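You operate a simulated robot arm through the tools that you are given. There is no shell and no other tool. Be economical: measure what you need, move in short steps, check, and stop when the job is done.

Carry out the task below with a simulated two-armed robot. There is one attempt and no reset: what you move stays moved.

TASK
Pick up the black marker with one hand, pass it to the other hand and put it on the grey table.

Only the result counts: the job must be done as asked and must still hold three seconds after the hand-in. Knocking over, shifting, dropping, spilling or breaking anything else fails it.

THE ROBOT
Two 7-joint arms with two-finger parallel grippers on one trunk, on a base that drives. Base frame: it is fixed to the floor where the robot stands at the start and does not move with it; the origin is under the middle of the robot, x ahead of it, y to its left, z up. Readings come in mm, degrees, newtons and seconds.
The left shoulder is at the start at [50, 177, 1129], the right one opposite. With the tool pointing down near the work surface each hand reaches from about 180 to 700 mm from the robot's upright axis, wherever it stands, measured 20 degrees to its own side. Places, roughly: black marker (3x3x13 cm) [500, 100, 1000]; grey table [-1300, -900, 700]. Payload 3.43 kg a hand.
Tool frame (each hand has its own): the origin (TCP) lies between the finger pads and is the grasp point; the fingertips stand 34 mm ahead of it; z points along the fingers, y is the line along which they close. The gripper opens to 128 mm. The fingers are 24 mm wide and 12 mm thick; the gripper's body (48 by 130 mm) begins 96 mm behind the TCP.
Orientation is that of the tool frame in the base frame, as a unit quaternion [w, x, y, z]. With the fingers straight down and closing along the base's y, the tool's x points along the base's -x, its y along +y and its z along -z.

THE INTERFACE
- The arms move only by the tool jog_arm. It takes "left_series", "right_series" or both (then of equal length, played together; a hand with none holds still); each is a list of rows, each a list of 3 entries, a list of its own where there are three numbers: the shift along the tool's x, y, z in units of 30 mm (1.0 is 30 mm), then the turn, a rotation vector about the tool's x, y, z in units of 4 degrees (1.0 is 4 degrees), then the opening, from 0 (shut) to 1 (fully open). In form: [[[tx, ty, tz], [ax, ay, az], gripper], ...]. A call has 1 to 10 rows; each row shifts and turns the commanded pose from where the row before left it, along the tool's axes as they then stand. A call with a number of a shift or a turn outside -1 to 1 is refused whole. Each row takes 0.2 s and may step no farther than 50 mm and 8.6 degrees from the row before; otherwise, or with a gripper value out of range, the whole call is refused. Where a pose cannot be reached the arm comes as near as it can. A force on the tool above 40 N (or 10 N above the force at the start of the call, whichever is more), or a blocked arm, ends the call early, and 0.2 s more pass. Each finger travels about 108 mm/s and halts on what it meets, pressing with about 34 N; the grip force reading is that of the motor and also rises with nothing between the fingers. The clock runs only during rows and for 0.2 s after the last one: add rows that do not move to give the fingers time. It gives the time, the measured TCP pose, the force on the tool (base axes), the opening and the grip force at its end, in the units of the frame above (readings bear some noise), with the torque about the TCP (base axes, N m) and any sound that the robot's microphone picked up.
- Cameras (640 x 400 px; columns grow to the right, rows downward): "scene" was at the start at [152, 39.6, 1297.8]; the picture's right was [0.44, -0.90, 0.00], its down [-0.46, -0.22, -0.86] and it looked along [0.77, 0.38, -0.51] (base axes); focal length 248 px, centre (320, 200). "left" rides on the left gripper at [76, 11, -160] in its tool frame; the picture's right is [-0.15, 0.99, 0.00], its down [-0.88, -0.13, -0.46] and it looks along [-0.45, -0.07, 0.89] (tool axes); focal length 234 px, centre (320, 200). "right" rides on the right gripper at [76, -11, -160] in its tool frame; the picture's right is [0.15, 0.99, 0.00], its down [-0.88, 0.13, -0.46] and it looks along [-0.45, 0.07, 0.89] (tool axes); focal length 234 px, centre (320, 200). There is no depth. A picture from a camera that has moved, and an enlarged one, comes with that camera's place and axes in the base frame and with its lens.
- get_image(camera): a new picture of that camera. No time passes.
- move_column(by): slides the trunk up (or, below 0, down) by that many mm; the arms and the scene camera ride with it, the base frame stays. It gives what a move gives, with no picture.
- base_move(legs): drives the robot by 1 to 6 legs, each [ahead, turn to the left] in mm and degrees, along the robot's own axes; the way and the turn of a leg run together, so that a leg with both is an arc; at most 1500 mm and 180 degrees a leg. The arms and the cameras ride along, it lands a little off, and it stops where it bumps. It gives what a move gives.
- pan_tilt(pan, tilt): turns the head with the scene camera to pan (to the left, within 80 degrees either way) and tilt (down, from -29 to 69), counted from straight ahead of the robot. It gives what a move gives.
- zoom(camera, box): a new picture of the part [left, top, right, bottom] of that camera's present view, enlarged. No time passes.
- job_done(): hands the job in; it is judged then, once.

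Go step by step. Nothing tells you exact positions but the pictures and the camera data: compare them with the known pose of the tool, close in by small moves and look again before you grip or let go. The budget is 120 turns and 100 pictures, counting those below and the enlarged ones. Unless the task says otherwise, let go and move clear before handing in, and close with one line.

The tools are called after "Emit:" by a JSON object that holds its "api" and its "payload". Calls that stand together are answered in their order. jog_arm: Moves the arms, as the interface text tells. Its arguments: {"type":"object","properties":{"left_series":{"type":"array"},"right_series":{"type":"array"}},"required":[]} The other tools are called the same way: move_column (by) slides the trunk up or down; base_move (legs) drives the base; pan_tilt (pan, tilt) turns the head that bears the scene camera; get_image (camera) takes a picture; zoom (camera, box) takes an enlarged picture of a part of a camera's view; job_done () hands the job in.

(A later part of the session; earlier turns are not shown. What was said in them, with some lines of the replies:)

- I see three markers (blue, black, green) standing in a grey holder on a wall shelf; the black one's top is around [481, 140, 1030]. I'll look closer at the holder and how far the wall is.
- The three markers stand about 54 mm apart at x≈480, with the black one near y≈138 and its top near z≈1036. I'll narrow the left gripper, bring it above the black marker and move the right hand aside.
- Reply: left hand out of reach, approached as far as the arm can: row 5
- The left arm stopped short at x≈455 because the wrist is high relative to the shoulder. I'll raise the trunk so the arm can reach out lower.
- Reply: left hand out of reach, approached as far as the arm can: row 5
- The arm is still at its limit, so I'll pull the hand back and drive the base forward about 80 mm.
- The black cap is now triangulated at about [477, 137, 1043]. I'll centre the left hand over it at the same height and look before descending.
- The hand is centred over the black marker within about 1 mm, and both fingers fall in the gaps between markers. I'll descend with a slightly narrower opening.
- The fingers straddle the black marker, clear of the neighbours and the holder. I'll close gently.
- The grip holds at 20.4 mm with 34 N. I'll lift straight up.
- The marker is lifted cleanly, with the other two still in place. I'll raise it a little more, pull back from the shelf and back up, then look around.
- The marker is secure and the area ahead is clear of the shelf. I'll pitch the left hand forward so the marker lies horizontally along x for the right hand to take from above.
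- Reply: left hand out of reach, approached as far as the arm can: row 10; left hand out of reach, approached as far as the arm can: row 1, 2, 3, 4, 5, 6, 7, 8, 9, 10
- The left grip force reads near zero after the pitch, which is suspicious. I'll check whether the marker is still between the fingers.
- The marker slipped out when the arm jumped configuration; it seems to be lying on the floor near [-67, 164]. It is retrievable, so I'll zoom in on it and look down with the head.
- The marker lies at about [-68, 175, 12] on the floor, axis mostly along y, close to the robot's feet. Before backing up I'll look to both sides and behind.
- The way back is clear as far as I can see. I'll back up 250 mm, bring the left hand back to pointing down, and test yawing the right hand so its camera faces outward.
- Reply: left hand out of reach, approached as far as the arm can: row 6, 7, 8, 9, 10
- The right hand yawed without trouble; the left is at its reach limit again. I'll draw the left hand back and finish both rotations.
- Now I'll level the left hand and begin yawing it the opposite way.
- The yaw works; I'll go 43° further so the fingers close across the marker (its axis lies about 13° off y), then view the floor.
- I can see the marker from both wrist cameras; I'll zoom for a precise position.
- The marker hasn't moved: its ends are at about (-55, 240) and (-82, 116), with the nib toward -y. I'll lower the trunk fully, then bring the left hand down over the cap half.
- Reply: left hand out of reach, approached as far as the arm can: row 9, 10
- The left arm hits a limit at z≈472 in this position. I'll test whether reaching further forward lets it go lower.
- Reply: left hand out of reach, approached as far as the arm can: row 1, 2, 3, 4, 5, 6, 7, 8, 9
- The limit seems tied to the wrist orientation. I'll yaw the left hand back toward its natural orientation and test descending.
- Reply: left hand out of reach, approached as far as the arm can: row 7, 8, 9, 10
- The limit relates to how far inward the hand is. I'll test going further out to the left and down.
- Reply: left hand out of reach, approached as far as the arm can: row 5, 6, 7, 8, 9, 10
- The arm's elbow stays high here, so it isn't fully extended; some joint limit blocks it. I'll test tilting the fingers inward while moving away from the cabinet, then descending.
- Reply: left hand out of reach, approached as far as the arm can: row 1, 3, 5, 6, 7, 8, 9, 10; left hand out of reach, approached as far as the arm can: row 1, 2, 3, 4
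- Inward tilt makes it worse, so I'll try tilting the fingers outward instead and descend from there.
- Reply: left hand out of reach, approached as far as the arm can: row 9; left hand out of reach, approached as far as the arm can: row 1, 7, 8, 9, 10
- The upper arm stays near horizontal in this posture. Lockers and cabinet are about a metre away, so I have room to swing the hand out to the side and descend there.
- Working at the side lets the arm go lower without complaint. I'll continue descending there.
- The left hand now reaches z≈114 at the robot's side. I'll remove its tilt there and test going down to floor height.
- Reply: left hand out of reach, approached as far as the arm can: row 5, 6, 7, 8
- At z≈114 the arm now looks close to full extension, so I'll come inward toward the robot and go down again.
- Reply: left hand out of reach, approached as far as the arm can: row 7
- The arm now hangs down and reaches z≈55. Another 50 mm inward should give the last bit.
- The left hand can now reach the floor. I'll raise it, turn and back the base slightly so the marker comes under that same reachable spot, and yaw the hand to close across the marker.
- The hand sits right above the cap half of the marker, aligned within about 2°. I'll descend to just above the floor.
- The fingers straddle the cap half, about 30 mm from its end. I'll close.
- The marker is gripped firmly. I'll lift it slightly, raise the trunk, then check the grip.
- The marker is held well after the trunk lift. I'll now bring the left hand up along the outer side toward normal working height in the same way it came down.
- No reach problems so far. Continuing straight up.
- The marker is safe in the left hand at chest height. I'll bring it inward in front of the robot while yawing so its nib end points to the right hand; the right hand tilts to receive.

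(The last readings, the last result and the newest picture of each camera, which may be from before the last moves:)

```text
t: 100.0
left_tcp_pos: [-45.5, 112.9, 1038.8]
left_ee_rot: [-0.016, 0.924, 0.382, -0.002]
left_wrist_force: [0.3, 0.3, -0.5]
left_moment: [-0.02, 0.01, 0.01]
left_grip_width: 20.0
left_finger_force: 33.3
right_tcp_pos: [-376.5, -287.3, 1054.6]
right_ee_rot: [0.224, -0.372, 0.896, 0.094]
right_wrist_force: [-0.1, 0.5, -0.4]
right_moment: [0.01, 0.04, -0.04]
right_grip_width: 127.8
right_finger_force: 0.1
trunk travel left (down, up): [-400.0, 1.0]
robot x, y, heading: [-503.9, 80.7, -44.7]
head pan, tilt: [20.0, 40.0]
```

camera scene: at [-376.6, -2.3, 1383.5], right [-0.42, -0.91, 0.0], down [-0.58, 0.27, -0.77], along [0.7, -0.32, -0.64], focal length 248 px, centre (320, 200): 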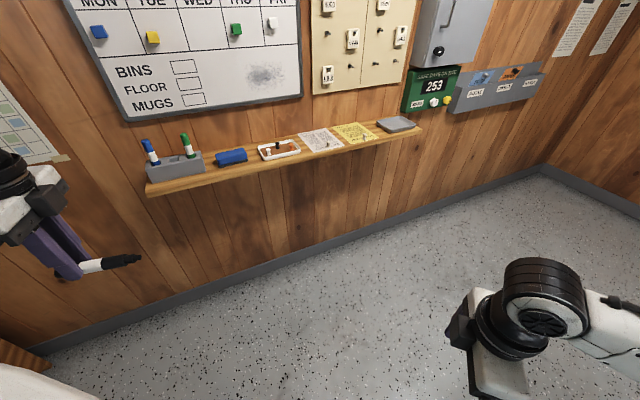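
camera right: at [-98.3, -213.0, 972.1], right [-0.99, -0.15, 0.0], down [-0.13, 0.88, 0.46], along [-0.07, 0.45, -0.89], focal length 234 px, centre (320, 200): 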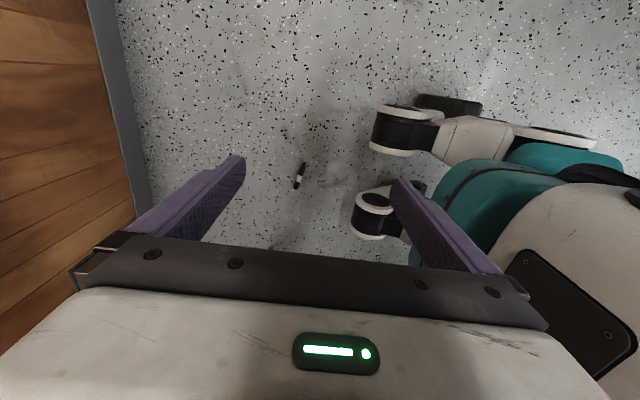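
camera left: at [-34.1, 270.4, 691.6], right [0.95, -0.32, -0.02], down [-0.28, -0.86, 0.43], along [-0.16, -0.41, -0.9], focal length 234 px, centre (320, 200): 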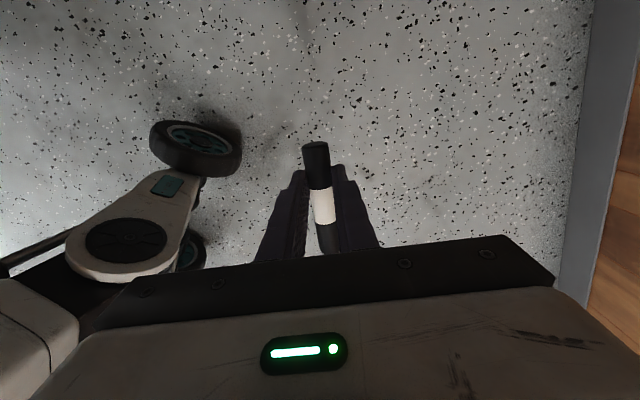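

Both hands are oriented as planned. I'll move the left hand inward to the meeting point.

Emit:
{"api": "jog_arm", "payload": {"left_series": [[[-0.95, 0.1, 0], [0, 0, 0], 0], [[-0.95, 0.1, 0], [0, 0, 0], 0], [[-0.95, 0.1, 0], [0, 0, 0], 0], [[-0.95, 0.1, 0], [0, 0, 0], 0], [[-0.95, 0.1, 0], [0, 0, 0], 0], [[-0.95, 0.1, 0], [0, 0, 0], 0], [[-0.95, 0.1, 0], [0, 0, 0], 0], [[-0.95, 0.1, 0], [0, 0, 0], 0], [[-0.95, 0.1, 0], [0, 0, 0], 0], [[0, 0, 0], [0, 0, 0], 0]]}}

Emit:
{"api": "pan_tilt", "payload": {"pan": 0, "tilt": 45}}

Emit:
{"api": "get_image", "payload": {"camera": "scene"}}

Emit:
{"api": "get_image", "payload": {"camera": "right"}}

Emit:
{"api": "get_image", "payload": {"camera": "left"}}

```text
t: 102.2
left_tcp_pos: [-206.5, -86.9, 1036.6]
left_ee_rot: [-0.016, 0.924, 0.383, -0.002]
left_wrist_force: [-0.1, 0.0, -0.3]
left_moment: [0.01, -0.01, 0.01]
left_grip_width: 19.8
left_finger_force: 33.9
right_tcp_pos: [-375.9, -288.5, 1055.1]
right_ee_rot: [0.223, -0.373, 0.896, 0.093]
right_wrist_force: [-0.4, 0.4, -0.9]
right_moment: [0.01, 0.01, 0.02]
right_grip_width: 127.8
right_finger_force: 0.0
trunk travel left (down, up): [-400.0, 1.0]
robot x, y, heading: [-502.9, 82.5, -45.0]
head pan, tilt: [20.0, 40.0]
```

```text
t: 103.0
left_tcp_pos: [-206.6, -86.4, 1035.8]
left_ee_rot: [-0.017, 0.924, 0.383, -0.001]
left_wrist_force: [-0.4, -0.7, -1.0]
left_moment: [-0.01, 0.04, 0.02]
left_grip_width: 19.8
left_finger_force: 33.8
right_tcp_pos: [-375.3, -287.2, 1053.6]
right_ee_rot: [0.223, -0.372, 0.896, 0.093]
right_wrist_force: [0.1, -0.2, -0.8]
right_moment: [-0.01, -0.02, -0.03]
right_grip_width: 127.8
right_finger_force: 0.2
trunk travel left (down, up): [-400.0, 1.0]
robot x, y, heading: [-504.6, 79.1, -44.9]
head pan, tilt: [0.0, 45.0]
```

```text
50 pictures are left
camera scene: at [-396.1, -23.9, 1376.2], right [-0.7, -0.71, 0.0], down [-0.5, 0.5, -0.71], along [0.5, -0.5, -0.71], focal length 248 px, centre (320, 200)
```

scene: 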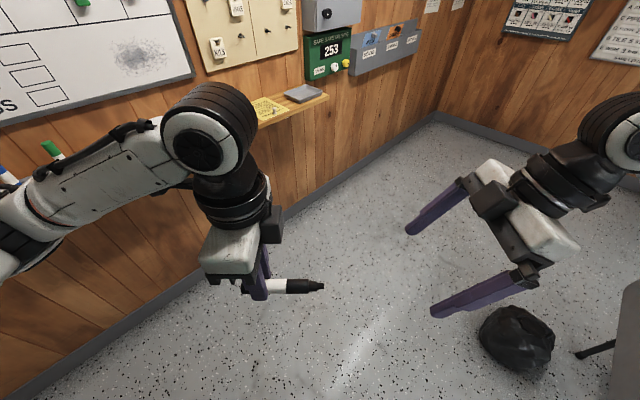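

```text
49 pictures are left
camera right: at [-466.7, -395.1, 1159.0], right [-0.79, 0.61, -0.07], down [0.31, 0.49, 0.82], along [0.53, 0.63, -0.57], focal length 234 px, centre (320, 200)
```

right: 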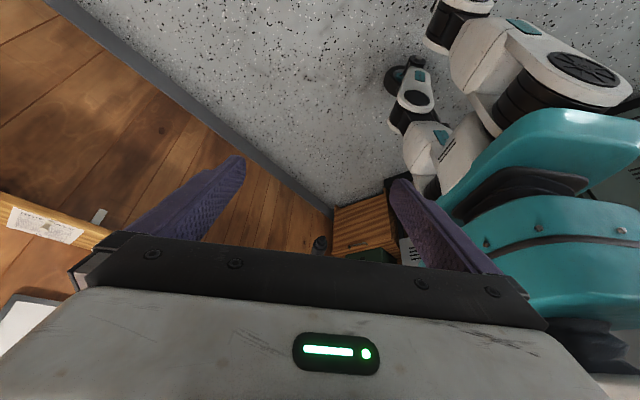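

```text
48 pictures are left
camera left: at [-142.3, -45.1, 1195.4], right [0.6, -0.8, -0.03], down [-0.71, -0.54, 0.45], along [-0.38, -0.24, -0.89], focal length 234 px, centre (320, 200)
```

left: 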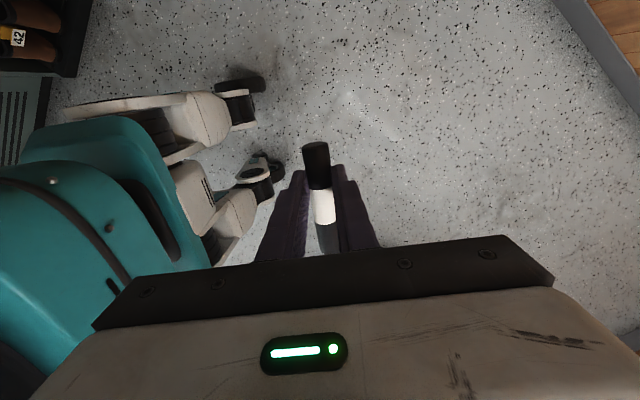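

The meeting geometry is consistent: the right grip point on the marker is about [-250, -131, 1008]. I'll bring the right hand in along the marker axis with open fingers, two-thirds of the way first.

Emit:
{"api": "jog_arm", "payload": {"right_series": [[[0, 0.73, 0], [0, 0, 0], 1], [[-0.86, 0, 0.64], [0, 0, 0], 1], [[-0.86, 0, 0.64], [0, 0, 0], 1], [[-0.86, 0, 0.64], [0, 0, 0], 1], [[-0.86, 0, 0.64], [0, 0, 0], 1], [[0, 0, 0], [0, 0, 0], 1]]}}

Emit:
{"api": "get_image", "payload": {"camera": "scene"}}

Emit:
{"api": "get_image", "payload": {"camera": "right"}}

```text
t: 104.4
left_tcp_pos: [-207.2, -86.1, 1035.6]
left_ee_rot: [-0.017, 0.924, 0.383, -0.001]
left_wrist_force: [-0.4, -1.3, 0.2]
left_moment: [-0.01, 0.0, 0.01]
left_grip_width: 20.0
left_finger_force: 33.6
right_tcp_pos: [-300.4, -182.6, 1033.8]
right_ee_rot: [0.223, -0.372, 0.896, 0.093]
right_wrist_force: [-0.1, 0.2, -0.2]
right_moment: [0.02, 0.0, 0.03]
right_grip_width: 127.8
right_finger_force: 0.0
trunk travel left (down, up): [-400.0, 1.0]
robot x, y, heading: [-503.1, 84.5, -44.8]
head pan, tilt: [0.0, 45.0]
```

```text
47 pictures are left
camera scene: at [-396.5, -24.1, 1376.2], right [-0.71, -0.71, 0.0], down [-0.5, 0.5, -0.71], along [0.5, -0.5, -0.71], focal length 248 px, centre (320, 200)
```

scene: 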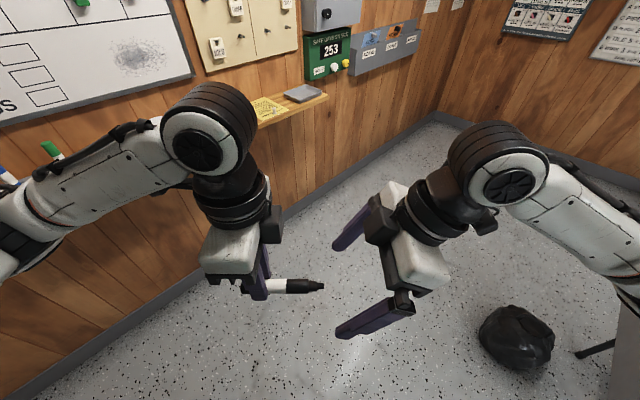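

```text
46 pictures are left
camera right: at [-391.2, -289.8, 1138.5], right [-0.79, 0.61, -0.07], down [0.31, 0.49, 0.82], along [0.53, 0.62, -0.57], focal length 234 px, centre (320, 200)
```

right: 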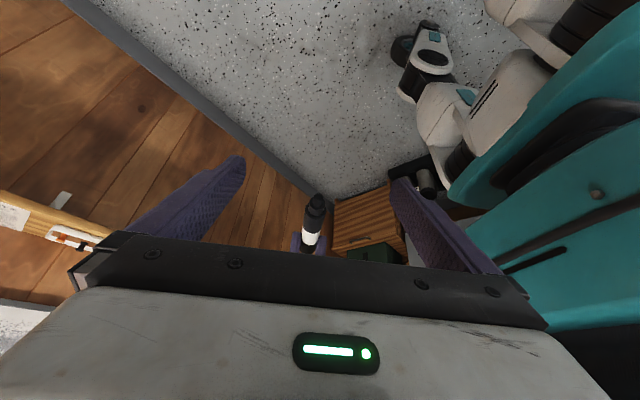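

The marker lies midway between the right fingers. Closing the remaining distance.

Emit:
{"api": "jog_arm", "payload": {"right_series": [[[-0.57, 0, 0.4], [0, 0, 0], 1], [[-0.57, 0, 0.4], [0, 0, 0], 0.8], [[-0.57, 0, 0.4], [0, 0, 0], 0.5], [[0, 0, 0], [0, 0, 0], 0.4], [[0, 0, 0], [0, 0, 0], 0.4]]}}

Emit:
{"api": "zoom", "payload": {"camera": "scene", "box": [200, 180, 440, 340]}}

Emit:
{"api": "get_image", "payload": {"camera": "right"}}

```text
t: 105.6
left_tcp_pos: [-206.9, -86.4, 1035.8]
left_ee_rot: [-0.018, 0.924, 0.382, -0.001]
left_wrist_force: [0.4, 0.0, -0.1]
left_moment: [-0.02, 0.01, -0.01]
left_grip_width: 19.9
left_finger_force: 34.4
right_tcp_pos: [-257.5, -136.2, 1025.0]
right_ee_rot: [0.224, -0.372, 0.896, 0.093]
right_wrist_force: [-0.9, 0.4, -0.2]
right_moment: [0.0, -0.01, -0.01]
right_grip_width: 51.3
right_finger_force: 0.1
trunk travel left (down, up): [-400.0, 1.0]
robot x, y, heading: [-503.1, 81.8, -44.9]
head pan, tilt: [0.0, 45.0]
```

```text
2.50 times, centred on (320, 260) of scene
camera zoom: at [-396.1, -23.9, 1376.2], right [-0.71, -0.71, 0.0], down [-0.5, 0.5, -0.71], along [0.5, -0.5, -0.71], focal length 620 px, centre (320, 50)
```

zoom: 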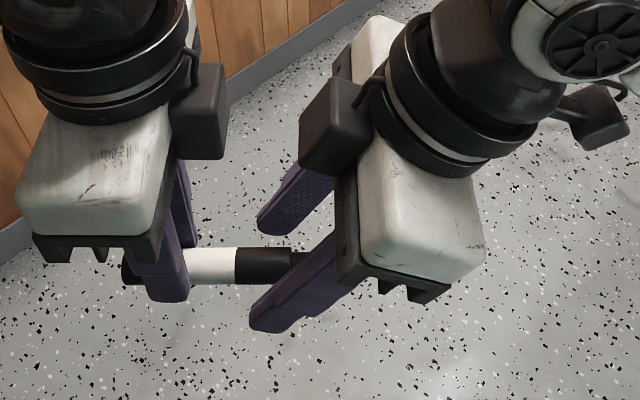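

```text
44 pictures are left
camera right: at [-347.4, -245.0, 1130.8], right [-0.79, 0.61, -0.07], down [0.31, 0.49, 0.82], along [0.53, 0.63, -0.57], focal length 234 px, centre (320, 200)
```

right: 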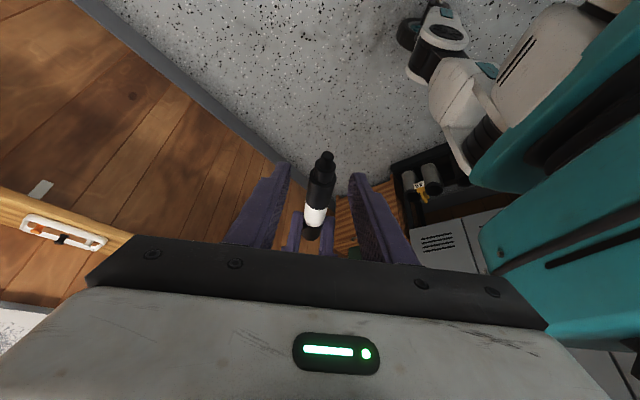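

The right fingers bracket the black nib half but a bit near the nib. I'll shift 10 mm further along the marker and close.

Emit:
{"api": "jog_arm", "payload": {"right_series": [[[-0.3, 0, 0.16], [0, 0, 0], 0.4], [[0, 0, 0], [0, 0, 0], 0.3], [[0, 0, 0], [0, 0, 0], 0.22], [[0, 0, 0], [0, 0, 0], 0.15], [[0, 0, 0], [0, 0, 0], 0.05], [[0, 0, 0], [0, 0, 0], 0], [[0, 0, 0], [0, 0, 0], 0], [[0, 0, 0], [0, 0, 0], 0]]}}

Emit:
{"api": "zoom", "payload": {"camera": "scene", "box": [200, 180, 440, 340]}}

Emit:
{"api": "get_image", "payload": {"camera": "right"}}

```text
t: 107.4
left_tcp_pos: [-207.0, -86.1, 1035.6]
left_ee_rot: [-0.018, 0.924, 0.382, -0.002]
left_wrist_force: [1.0, -0.7, -0.5]
left_moment: [-0.05, -0.1, 0.05]
left_grip_width: 19.9
left_finger_force: 33.5
right_tcp_pos: [-250.9, -129.0, 1027.5]
right_ee_rot: [0.223, -0.373, 0.896, 0.093]
right_wrist_force: [-0.3, 0.7, 0.7]
right_moment: [0.04, 0.03, 0.06]
right_grip_width: 20.0
right_finger_force: 33.8
trunk travel left (down, up): [-400.0, 1.0]
robot x, y, heading: [-509.5, 85.7, -45.2]
head pan, tilt: [0.0, 45.0]
```

```text
2.50 times, centred on (320, 260) of scene
camera zoom: at [-396.2, -24.0, 1376.2], right [-0.71, -0.71, 0.0], down [-0.5, 0.5, -0.71], along [0.5, -0.5, -0.71], focal length 620 px, centre (320, 50)
```

zoom: 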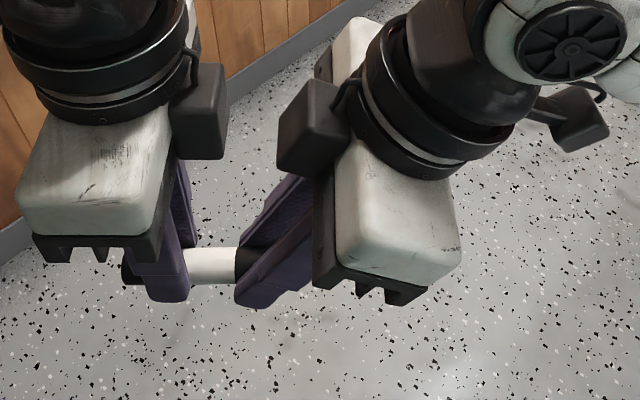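

```text
42 pictures are left
camera right: at [-341.1, -237.2, 1130.7], right [-0.79, 0.61, -0.07], down [0.31, 0.49, 0.82], along [0.53, 0.63, -0.57], focal length 234 px, centre (320, 200)
```

right: 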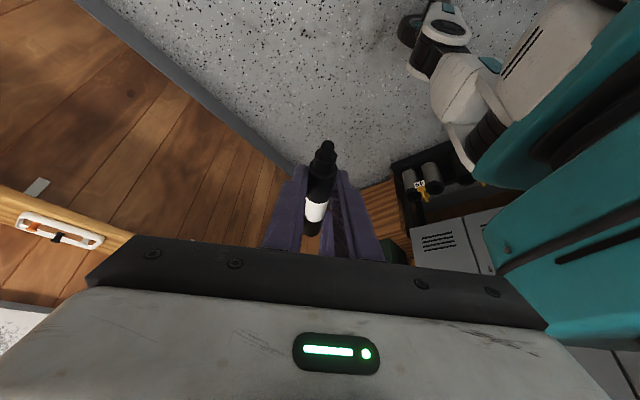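

Both hands hold the marker at 20 mm. I'll open the left hand gradually and raise it clear.

Emit:
{"api": "jog_arm", "payload": {"left_series": [[[0, 0, 0], [0, 0, 0], 0.2], [[0, 0, 0], [0, 0, 0], 0.3], [[0, 0, 0], [0, 0, 0], 0.5], [[0, 0, -0.7], [0, 0, 0], 0.5], [[0, 0, -1], [0, 0, 0], 0.5], [[0.5, 0, -1], [0, 0, 0], 0.5], [[1, 0, -0.5], [0, 0, 0], 0.5], [[1, 0, 0], [0, 0, 0], 0.5], [[1, 0, 0], [0, 0, 0], 0.5], [[1, 0, 0], [0, 0, 0], 0.5]]}}

Emit:
{"api": "get_image", "payload": {"camera": "scene"}}

Emit:
{"api": "get_image", "payload": {"camera": "right"}}

```text
t: 109.6
left_tcp_pos: [-110.3, 4.8, 1132.4]
left_ee_rot: [-0.015, 0.924, 0.382, -0.001]
left_wrist_force: [-0.4, -0.1, -0.4]
left_moment: [-0.01, 0.0, -0.02]
left_grip_width: 63.8
left_finger_force: 0.1
right_tcp_pos: [-249.3, -129.6, 1025.6]
right_ee_rot: [0.223, -0.373, 0.896, 0.093]
right_wrist_force: [-0.8, -0.2, -0.6]
right_moment: [0.0, 0.03, 0.0]
right_grip_width: 19.6
right_finger_force: 33.8
trunk travel left (down, up): [-400.0, 1.0]
robot x, y, heading: [-504.1, 83.0, -44.9]
head pan, tilt: [0.0, 45.0]
```

```text
41 pictures are left
camera scene: at [-396.0, -23.4, 1376.2], right [-0.71, -0.71, 0.0], down [-0.5, 0.5, -0.71], along [0.5, -0.5, -0.71], focal length 248 px, centre (320, 200)
```

scene: 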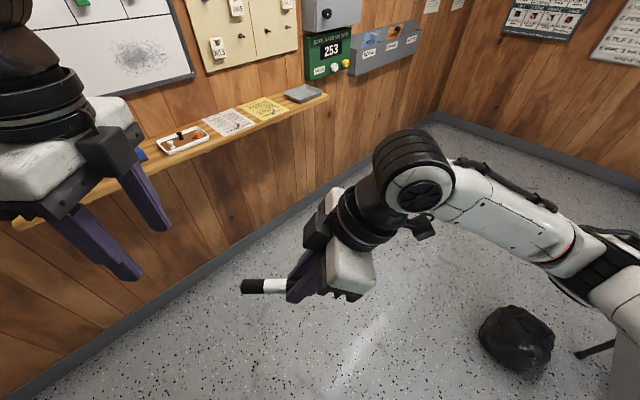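

```text
40 pictures are left
camera right: at [-340.9, -236.8, 1130.9], right [-0.79, 0.61, -0.07], down [0.31, 0.49, 0.82], along [0.53, 0.63, -0.57], focal length 234 px, centre (320, 200)
```

right: 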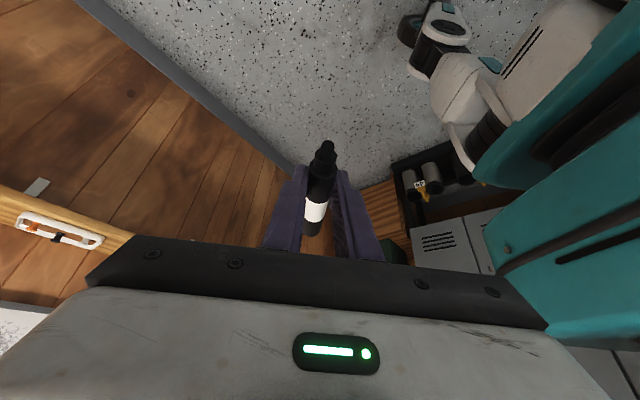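

The handover worked: the right hand alone holds the marker. Now I'll look for the grey table to the right.

Emit:
{"api": "pan_tilt", "payload": {"pan": -70, "tilt": 25}}

Emit:
{"api": "get_image", "payload": {"camera": "scene"}}

```text
t: 111.0
left_tcp_pos: [-109.1, 3.5, 1131.5]
left_ee_rot: [-0.018, 0.924, 0.383, -0.002]
left_wrist_force: [0.3, 0.2, 0.3]
left_moment: [0.0, 0.02, -0.05]
left_grip_width: 64.1
left_finger_force: 0.1
right_tcp_pos: [-250.1, -128.2, 1026.2]
right_ee_rot: [0.224, -0.372, 0.896, 0.093]
right_wrist_force: [-0.4, 0.7, -0.5]
right_moment: [0.0, -0.01, 0.04]
right_grip_width: 19.7
right_finger_force: 34.0
trunk travel left (down, up): [-400.0, 1.0]
robot x, y, heading: [-502.0, 86.8, -45.0]
head pan, tilt: [-70.0, 25.0]
```

```text
39 pictures are left
camera scene: at [-492.5, -50.2, 1406.8], right [-0.91, 0.42, 0.0], down [0.18, 0.38, -0.91], along [-0.38, -0.82, -0.42], focal length 248 px, centre (320, 200)
```

scene: 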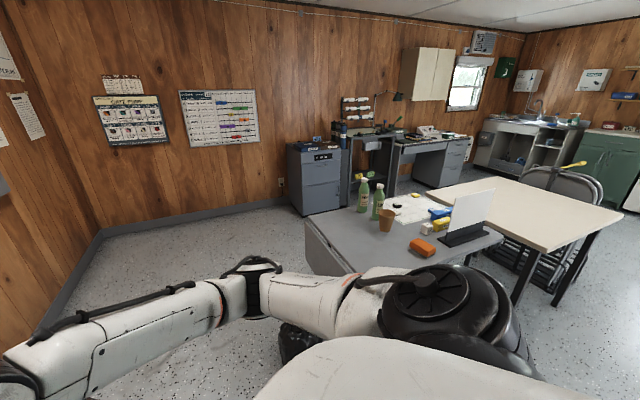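

The table top spans roughly x -962 to -1700 and y -720 to -1230, with bottles, a cup and a display further in; the near corner region around (-1080, -840) is free. A bag lies on the floor at (-800, -1000), so I'll approach the corner diagonally.

Emit:
{"api": "base_move", "payload": {"legs": [[0, -69], [600, 0], [0, -21]]}}

Emit:
{"api": "pan_tilt", "payload": {"pan": 0, "tilt": 45}}

Emit:
{"api": "get_image", "payload": {"camera": "scene"}}

Emit:
{"api": "get_image", "payload": {"camera": "left"}}

```text
t: 117.2
left_tcp_pos: [-662.0, -838.2, 1132.9]
left_ee_rot: [-0.015, 0.978, -0.208, 0.008]
left_wrist_force: [1.1, 0.1, 1.4]
left_moment: [-0.04, 0.0, 0.0]
left_grip_width: 64.0
left_finger_force: 0.1
right_tcp_pos: [-838.9, -755.5, 1026.4]
right_ee_rot: [0.236, 0.201, 0.949, -0.051]
right_wrist_force: [0.6, 1.0, 0.4]
right_moment: [-0.02, 0.05, 0.01]
right_grip_width: 19.4
right_finger_force: 33.6
trunk travel left (down, up): [-400.0, 1.0]
robot x, y, heading: [-728.4, -439.6, -113.9]
head pan, tilt: [-70.0, 25.0]
stopped in leg 2: the robot was blocked; the commanded pose is now the measured one
```

```text
t: 118.6
left_tcp_pos: [-662.9, -839.2, 1132.1]
left_ee_rot: [-0.015, 0.978, -0.207, 0.008]
left_wrist_force: [0.4, 0.4, 0.7]
left_moment: [-0.01, -0.02, -0.03]
left_grip_width: 63.9
left_finger_force: 0.0
right_tcp_pos: [-837.9, -755.4, 1025.6]
right_ee_rot: [0.237, 0.201, 0.949, -0.05]
right_wrist_force: [-0.8, 0.1, 0.3]
right_moment: [-0.03, 0.01, -0.03]
right_grip_width: 20.0
right_finger_force: 33.7
trunk travel left (down, up): [-400.0, 1.0]
robot x, y, heading: [-731.0, -440.3, -113.9]
head pan, tilt: [0.0, 45.0]
```

```text
38 pictures are left
camera scene: at [-791.3, -580.9, 1376.2], right [-0.91, 0.4, 0.0], down [0.29, 0.65, -0.71], along [-0.29, -0.65, -0.71], focal length 248 px, centre (320, 200)
```

scene: 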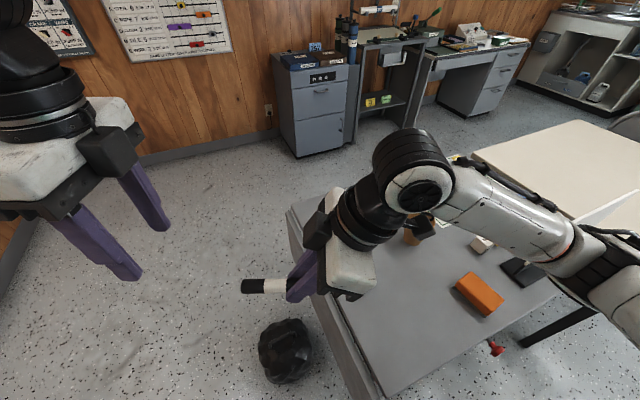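

```text
37 pictures are left
camera left: at [-601.3, -883.9, 1291.8], right [-0.53, -0.84, -0.03], down [-0.76, 0.46, 0.45], along [-0.37, 0.27, -0.89], focal length 234 px, centre (320, 200)
```

left: 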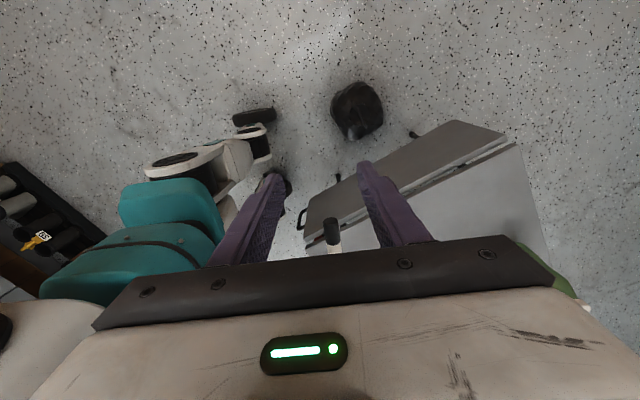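

The base touched something at the table's corner and stopped; the table seems unmoved, with its near corner at about (-940, -600). I'll back off slightly and turn to face the corner.

Emit:
{"api": "base_move", "payload": {"legs": [[-40, 0], [0, -21]]}}

Emit:
{"api": "get_image", "payload": {"camera": "scene"}}

Emit:
{"api": "get_image", "payload": {"camera": "right"}}

```text
t: 120.6
left_tcp_pos: [-792.5, -801.3, 1132.7]
left_ee_rot: [-0.013, 0.924, -0.382, 0.011]
left_wrist_force: [-1.0, -0.1, -0.2]
left_moment: [-0.01, 0.01, 0.03]
left_grip_width: 64.1
left_finger_force: 0.0
right_tcp_pos: [-928.3, -661.1, 1025.7]
right_ee_rot: [0.223, 0.371, 0.897, -0.092]
right_wrist_force: [-0.3, 0.2, 0.2]
right_moment: [0.0, 0.02, -0.02]
right_grip_width: 19.8
right_finger_force: 33.6
trunk travel left (down, up): [-400.0, 1.0]
robot x, y, heading: [-716.7, -405.0, -134.5]
head pan, tilt: [0.0, 45.0]
```

```text
36 pictures are left
camera scene: at [-821.1, -513.8, 1376.2], right [-0.71, 0.7, 0.0], down [0.5, 0.5, -0.71], along [-0.5, -0.5, -0.71], focal length 248 px, centre (320, 200)
```

scene: 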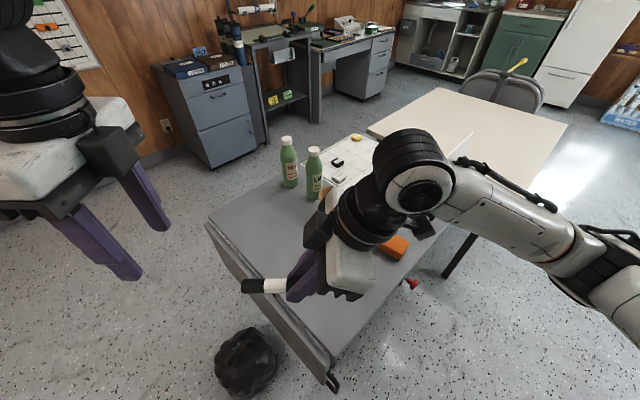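

```text
35 pictures are left
camera right: at [-1034.6, -568.2, 1130.8], right [0.61, 0.79, -0.07], down [0.49, -0.3, 0.82], along [0.63, -0.53, -0.57], focal length 234 px, centre (320, 200)
```

right: 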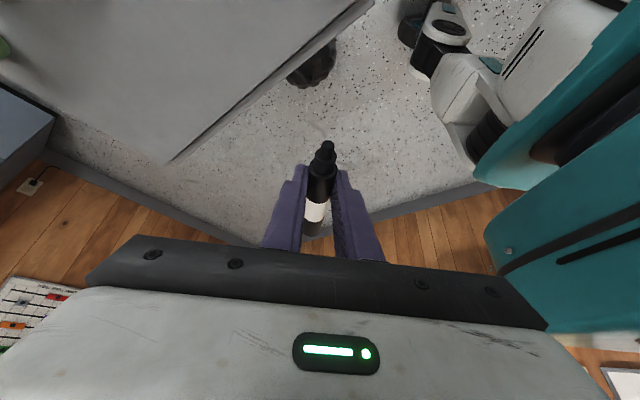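

The table is unmoved, and its corner is confirmed at about (-945, -607). I'll creep the base 30 mm closer and extend the right hand over the free corner area, then lower the trunk part way.

Emit:
{"api": "jog_arm", "payload": {"right_series": [[[0.47, -0.75, -0.25], [0, 0, 0], 0], [[0.47, -0.75, -0.25], [0, 0, 0], 0], [[0.47, -0.75, -0.25], [0, 0, 0], 0], [[0.47, -0.75, -0.25], [0, 0, 0], 0], [[0.47, -0.75, -0.25], [0, 0, 0], 0], [[0, 0, 0], [0, 0, 0], 0]]}}

Emit:
{"api": "base_move", "payload": {"legs": [[30, 0]]}}

Emit:
{"api": "move_column", "payload": {"by": -220}}

Emit:
{"api": "get_image", "payload": {"camera": "scene"}}

Emit:
{"api": "get_image", "payload": {"camera": "right"}}

```text
t: 122.0
left_tcp_pos: [-792.7, -802.1, 1132.3]
left_ee_rot: [-0.013, 0.924, -0.383, 0.011]
left_wrist_force: [-0.2, 0.0, -1.3]
left_moment: [-0.03, -0.02, 0.0]
left_grip_width: 64.3
left_finger_force: 0.1
right_tcp_pos: [-1064.0, -684.6, 1025.2]
right_ee_rot: [0.223, 0.37, 0.897, -0.092]
right_wrist_force: [-0.2, 0.2, 0.3]
right_moment: [0.01, -0.02, -0.04]
right_grip_width: 19.8
right_finger_force: 34.3
trunk travel left (down, up): [-400.0, 1.0]
robot x, y, heading: [-716.9, -406.6, -134.6]
head pan, tilt: [0.0, 45.0]
```

```text
t: 122.9
left_tcp_pos: [-813.1, -822.4, 1132.4]
left_ee_rot: [-0.013, 0.924, -0.382, 0.011]
left_wrist_force: [0.9, -0.1, 0.7]
left_moment: [0.07, -0.01, -0.01]
left_grip_width: 63.9
left_finger_force: 0.1
right_tcp_pos: [-1085.4, -708.2, 1024.2]
right_ee_rot: [0.225, 0.369, 0.897, -0.09]
right_wrist_force: [0.7, 0.0, -0.3]
right_moment: [0.03, -0.01, 0.05]
right_grip_width: 19.7
right_finger_force: 33.8
trunk travel left (down, up): [-400.0, 1.0]
robot x, y, heading: [-739.3, -428.5, -134.9]
head pan, tilt: [0.0, 45.0]
```

```text
t: 125.2
left_tcp_pos: [-812.7, -822.3, 912.5]
left_ee_rot: [-0.012, 0.924, -0.382, 0.011]
left_wrist_force: [0.2, 0.2, -0.6]
left_moment: [-0.04, -0.01, 0.0]
left_grip_width: 64.1
left_finger_force: 0.1
right_tcp_pos: [-1085.0, -706.5, 804.4]
right_ee_rot: [0.225, 0.369, 0.897, -0.092]
right_wrist_force: [0.9, -0.1, -0.3]
right_moment: [0.0, 0.03, 0.01]
right_grip_width: 20.0
right_finger_force: 33.8
trunk travel left (down, up): [-180.0, 221.0]
robot x, y, heading: [-738.6, -428.4, -134.7]
head pan, tilt: [0.0, 45.0]
```

```text
34 pictures are left
camera scene: at [-841.4, -534.9, 1156.2], right [-0.71, 0.7, 0.0], down [0.5, 0.5, -0.71], along [-0.5, -0.5, -0.71], focal length 248 px, centre (320, 200)
```

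scene: 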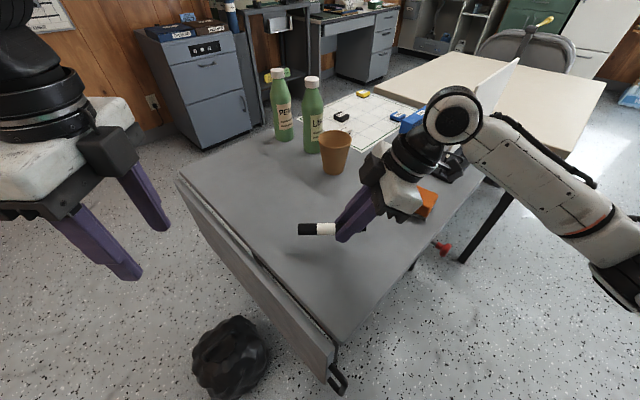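

```text
33 pictures are left
camera right: at [-1191.2, -612.9, 910.3], right [0.61, 0.79, -0.07], down [0.49, -0.3, 0.82], along [0.63, -0.53, -0.57], focal length 234 px, centre (320, 200)
```

right: 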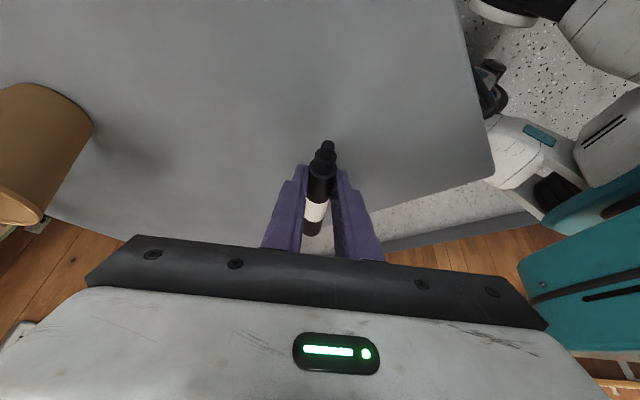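

The marker hangs over the free corner area, horizontal, well away from cup and block. I'll descend to about 745 mm and check.

Emit:
{"api": "jog_arm", "payload": {"right_series": [[[0.3, 0, 0.56], [0, 0, 0], 0], [[0.3, 0, 0.56], [0, 0, 0], 0], [[0.3, 0, 0.56], [0, 0, 0], 0], [[0, 0, 0], [0, 0, 0], 0]]}}

Emit:
{"api": "zoom", "payload": {"camera": "scene", "box": [240, 160, 480, 320]}}

Emit:
{"api": "get_image", "payload": {"camera": "left"}}

```text
t: 125.8
left_tcp_pos: [-813.5, -822.1, 913.4]
left_ee_rot: [-0.013, 0.924, -0.382, 0.011]
left_wrist_force: [-0.3, 0.1, 0.1]
left_moment: [0.02, 0.01, 0.04]
left_grip_width: 63.9
left_finger_force: 0.1
right_tcp_pos: [-1083.2, -707.9, 774.8]
right_ee_rot: [0.227, 0.368, 0.896, -0.098]
right_wrist_force: [-0.6, 4.3, 9.2]
right_moment: [0.2, -0.15, 0.12]
right_grip_width: 19.8
right_finger_force: 34.0
trunk travel left (down, up): [-180.0, 221.0]
robot x, y, heading: [-737.9, -428.4, -135.0]
head pan, tilt: [0.0, 45.0]
stopped in row 3 (right hand): the force on the tool passed its limit at 48 N (the readings are from after the stop); the commanded pose is now the measured one
```

```text
2.50 times, centred on (360, 240) of scene
camera zoom: at [-841.5, -534.7, 1156.3], right [-0.71, 0.7, 0.0], down [0.5, 0.5, -0.71], along [-0.5, -0.5, -0.71], focal length 620 px, centre (220, 100)
```

zoom: 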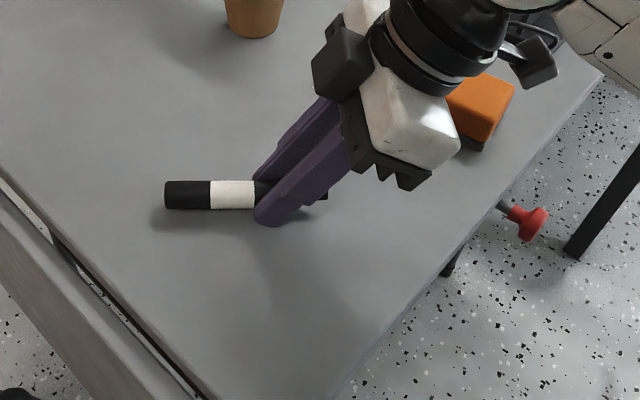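

```text
31 pictures are left
camera left: at [-772.9, -886.0, 1071.9], right [-0.8, -0.6, -0.03], down [-0.54, 0.71, 0.45], along [-0.24, 0.38, -0.89], focal length 234 px, centre (320, 200)
```

left: 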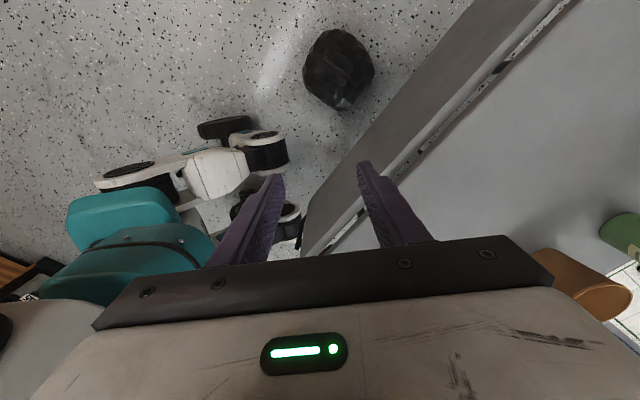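

The fingertips touched the table at TCP z≈775, so the top is near 739 mm and the marker sits a few mm above it. I'll unload slightly and open slowly, keeping fingers as guards.

Emit:
{"api": "jog_arm", "payload": {"right_series": [[[-0.02, 0, -0.04], [0, 0, 0], 0], [[0, 0, 0], [0, 0, 0], 0.17], [[0, 0, 0], [0, 0, 0], 0.19], [[0, 0, 0], [0, 0, 0], 0.21], [[0, 0, 0], [0, 0, 0], 0.23], [[0, 0, 0], [0, 0, 0], 0.25], [[0, 0, 0], [0, 0, 0], 0.25], [[0, 0, 0], [0, 0, 0], 0.25], [[0, 0, 0], [0, 0, 0], 0.25]]}}

Emit:
{"api": "zoom", "payload": {"camera": "scene", "box": [240, 160, 480, 320]}}

Emit:
{"api": "get_image", "payload": {"camera": "right"}}

```text
t: 127.8
left_tcp_pos: [-814.3, -823.3, 911.4]
left_ee_rot: [-0.013, 0.924, -0.381, 0.011]
left_wrist_force: [-0.5, -0.1, -0.7]
left_moment: [-0.02, -0.03, -0.01]
left_grip_width: 64.1
left_finger_force: 0.0
right_tcp_pos: [-1084.1, -708.0, 775.6]
right_ee_rot: [0.226, 0.369, 0.896, -0.097]
right_wrist_force: [-5.1, -2.3, 6.8]
right_moment: [-0.04, 0.09, -0.02]
right_grip_width: 28.5
right_finger_force: 0.1
trunk travel left (down, up): [-180.0, 221.0]
robot x, y, heading: [-734.4, -427.2, -134.7]
head pan, tilt: [0.0, 45.0]
```

```text
2.50 times, centred on (360, 240) of scene
camera zoom: at [-841.7, -534.7, 1156.2], right [-0.71, 0.7, 0.0], down [0.5, 0.5, -0.71], along [-0.5, -0.5, -0.71], focal length 620 px, centre (220, 100)
```

zoom: 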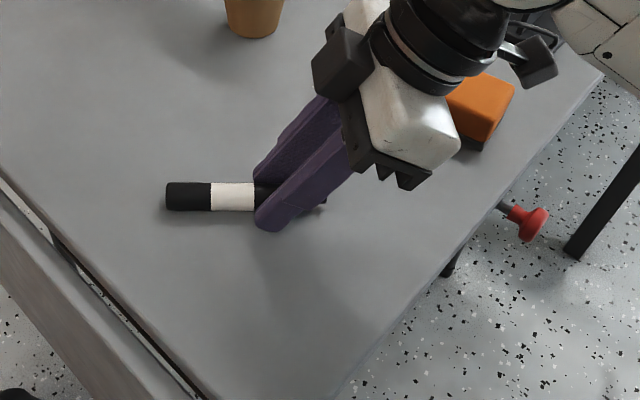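

```text
29 pictures are left
camera right: at [-1191.5, -613.2, 879.5], right [0.61, 0.79, -0.08], down [0.49, -0.29, 0.82], along [0.63, -0.54, -0.57], focal length 234 px, centre (320, 200)
```

right: 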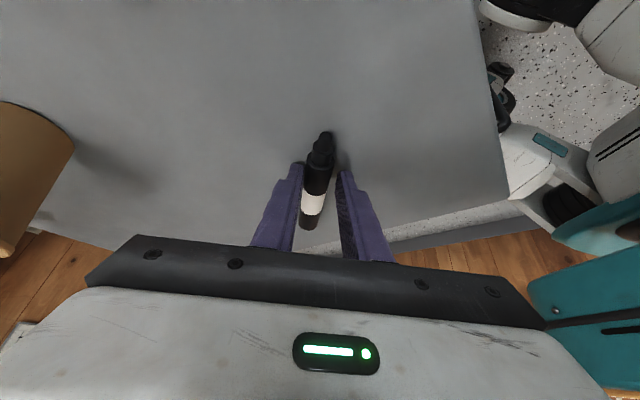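

The marker rests on the table between the fingers. I'll widen and retreat upward.

Emit:
{"api": "jog_arm", "payload": {"right_series": [[[0, 0, 0], [0, 0, 0], 0.3], [[0, 0, 0], [0, 0, 0], 0.4], [[0, 0, 0], [0, 0, 0], 0.5], [[0, 0, 0], [0, 0, 0], 0.5], [[-0.2, 0, -0.4], [0, 0, 0], 0.5], [[-0.4, 0, -0.8], [0, 0, 0], 0.5], [[-0.4, 0, -0.8], [0, 0, 0], 0.5], [[-0.4, 0, -0.8], [0, 0, 0], 0.5], [[-0.4, 0, -0.8], [0, 0, 0], 0.5], [[-0.4, 0, -0.8], [0, 0, 0], 0.5]]}}

Emit:
{"api": "get_image", "payload": {"camera": "scene"}}

```text
t: 130.1
left_tcp_pos: [-814.0, -822.8, 913.3]
left_ee_rot: [-0.013, 0.924, -0.382, 0.011]
left_wrist_force: [-0.4, -0.5, 0.8]
left_moment: [-0.04, -0.01, -0.01]
left_grip_width: 64.0
left_finger_force: 0.0
right_tcp_pos: [-1086.4, -701.6, 923.4]
right_ee_rot: [0.226, 0.369, 0.897, -0.096]
right_wrist_force: [0.3, 0.0, 0.5]
right_moment: [0.01, 0.0, 0.02]
right_grip_width: 64.1
right_finger_force: 0.0
trunk travel left (down, up): [-180.0, 221.0]
robot x, y, heading: [-731.3, -425.3, -134.9]
head pan, tilt: [0.0, 45.0]
```

```text
28 pictures are left
camera scene: at [-841.5, -534.8, 1156.2], right [-0.71, 0.7, 0.0], down [0.5, 0.5, -0.71], along [-0.5, -0.5, -0.71], focal length 248 px, centre (320, 200)
```

scene: 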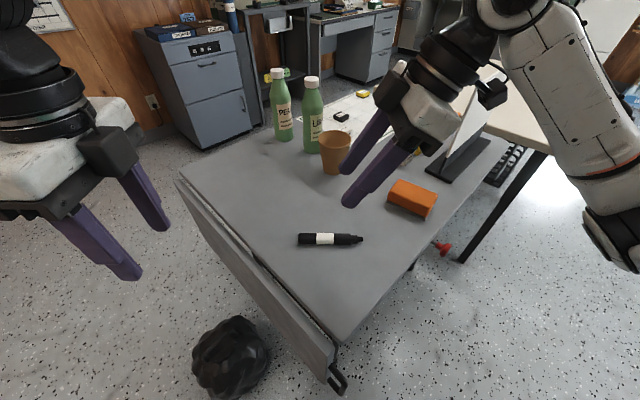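

The marker lies alone on the grey table and the hand is clear. I'll let a second pass and check it isn't rolling.

Emit:
{"api": "jog_arm", "payload": {"right_series": [[[0, 0, 0], [0, 0, 0], 0.5], [[0, 0, 0], [0, 0, 0], 0.5], [[0, 0, 0], [0, 0, 0], 0.5], [[0, 0, 0], [0, 0, 0], 0.5], [[0, 0, 0], [0, 0, 0], 0.5], [[0, 0, 0], [0, 0, 0], 0.5], [[0, 0, 0], [0, 0, 0], 0.5], [[0, 0, 0], [0, 0, 0], 0.5], [[0, 0, 0], [0, 0, 0], 0.5], [[0, 0, 0], [0, 0, 0], 0.5]]}}

Emit:
{"api": "get_image", "payload": {"camera": "scene"}}

```text
t: 132.2
left_tcp_pos: [-814.9, -821.9, 912.3]
left_ee_rot: [-0.013, 0.924, -0.382, 0.012]
left_wrist_force: [0.5, 0.1, 0.9]
left_moment: [0.03, -0.05, 0.0]
left_grip_width: 64.0
left_finger_force: 0.1
right_tcp_pos: [-1084.4, -702.0, 922.5]
right_ee_rot: [0.227, 0.369, 0.896, -0.097]
right_wrist_force: [-0.2, 0.4, 0.4]
right_moment: [0.01, 0.01, 0.01]
right_grip_width: 64.0
right_finger_force: 0.0
trunk travel left (down, up): [-180.0, 221.0]
robot x, y, heading: [-734.5, -425.6, -135.0]
head pan, tilt: [0.0, 45.0]
```

```text
27 pictures are left
camera scene: at [-841.6, -534.8, 1156.2], right [-0.71, 0.7, 0.0], down [0.5, 0.5, -0.71], along [-0.5, -0.5, -0.71], focal length 248 px, centre (320, 200)
```

scene: 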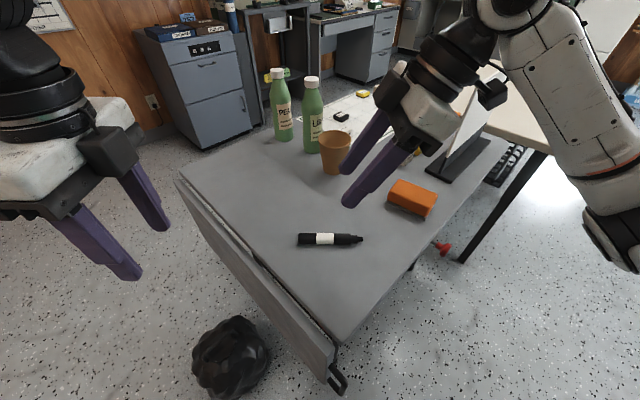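

The marker is at rest on the grey table and everything else is in place; handing in.

Emit:
{"api": "job_done", "payload": {}}

```text
The job is handed in.
```

The black marker is on the grey table, lying still with both hands clear: the left hand picked it up, passed it to the right, and the right put it down. Along the way the left hand dropped it on the floor once and picked it up again, and the base touched something at the table's corner and stopped. I saw nothing else moved or knocked over.
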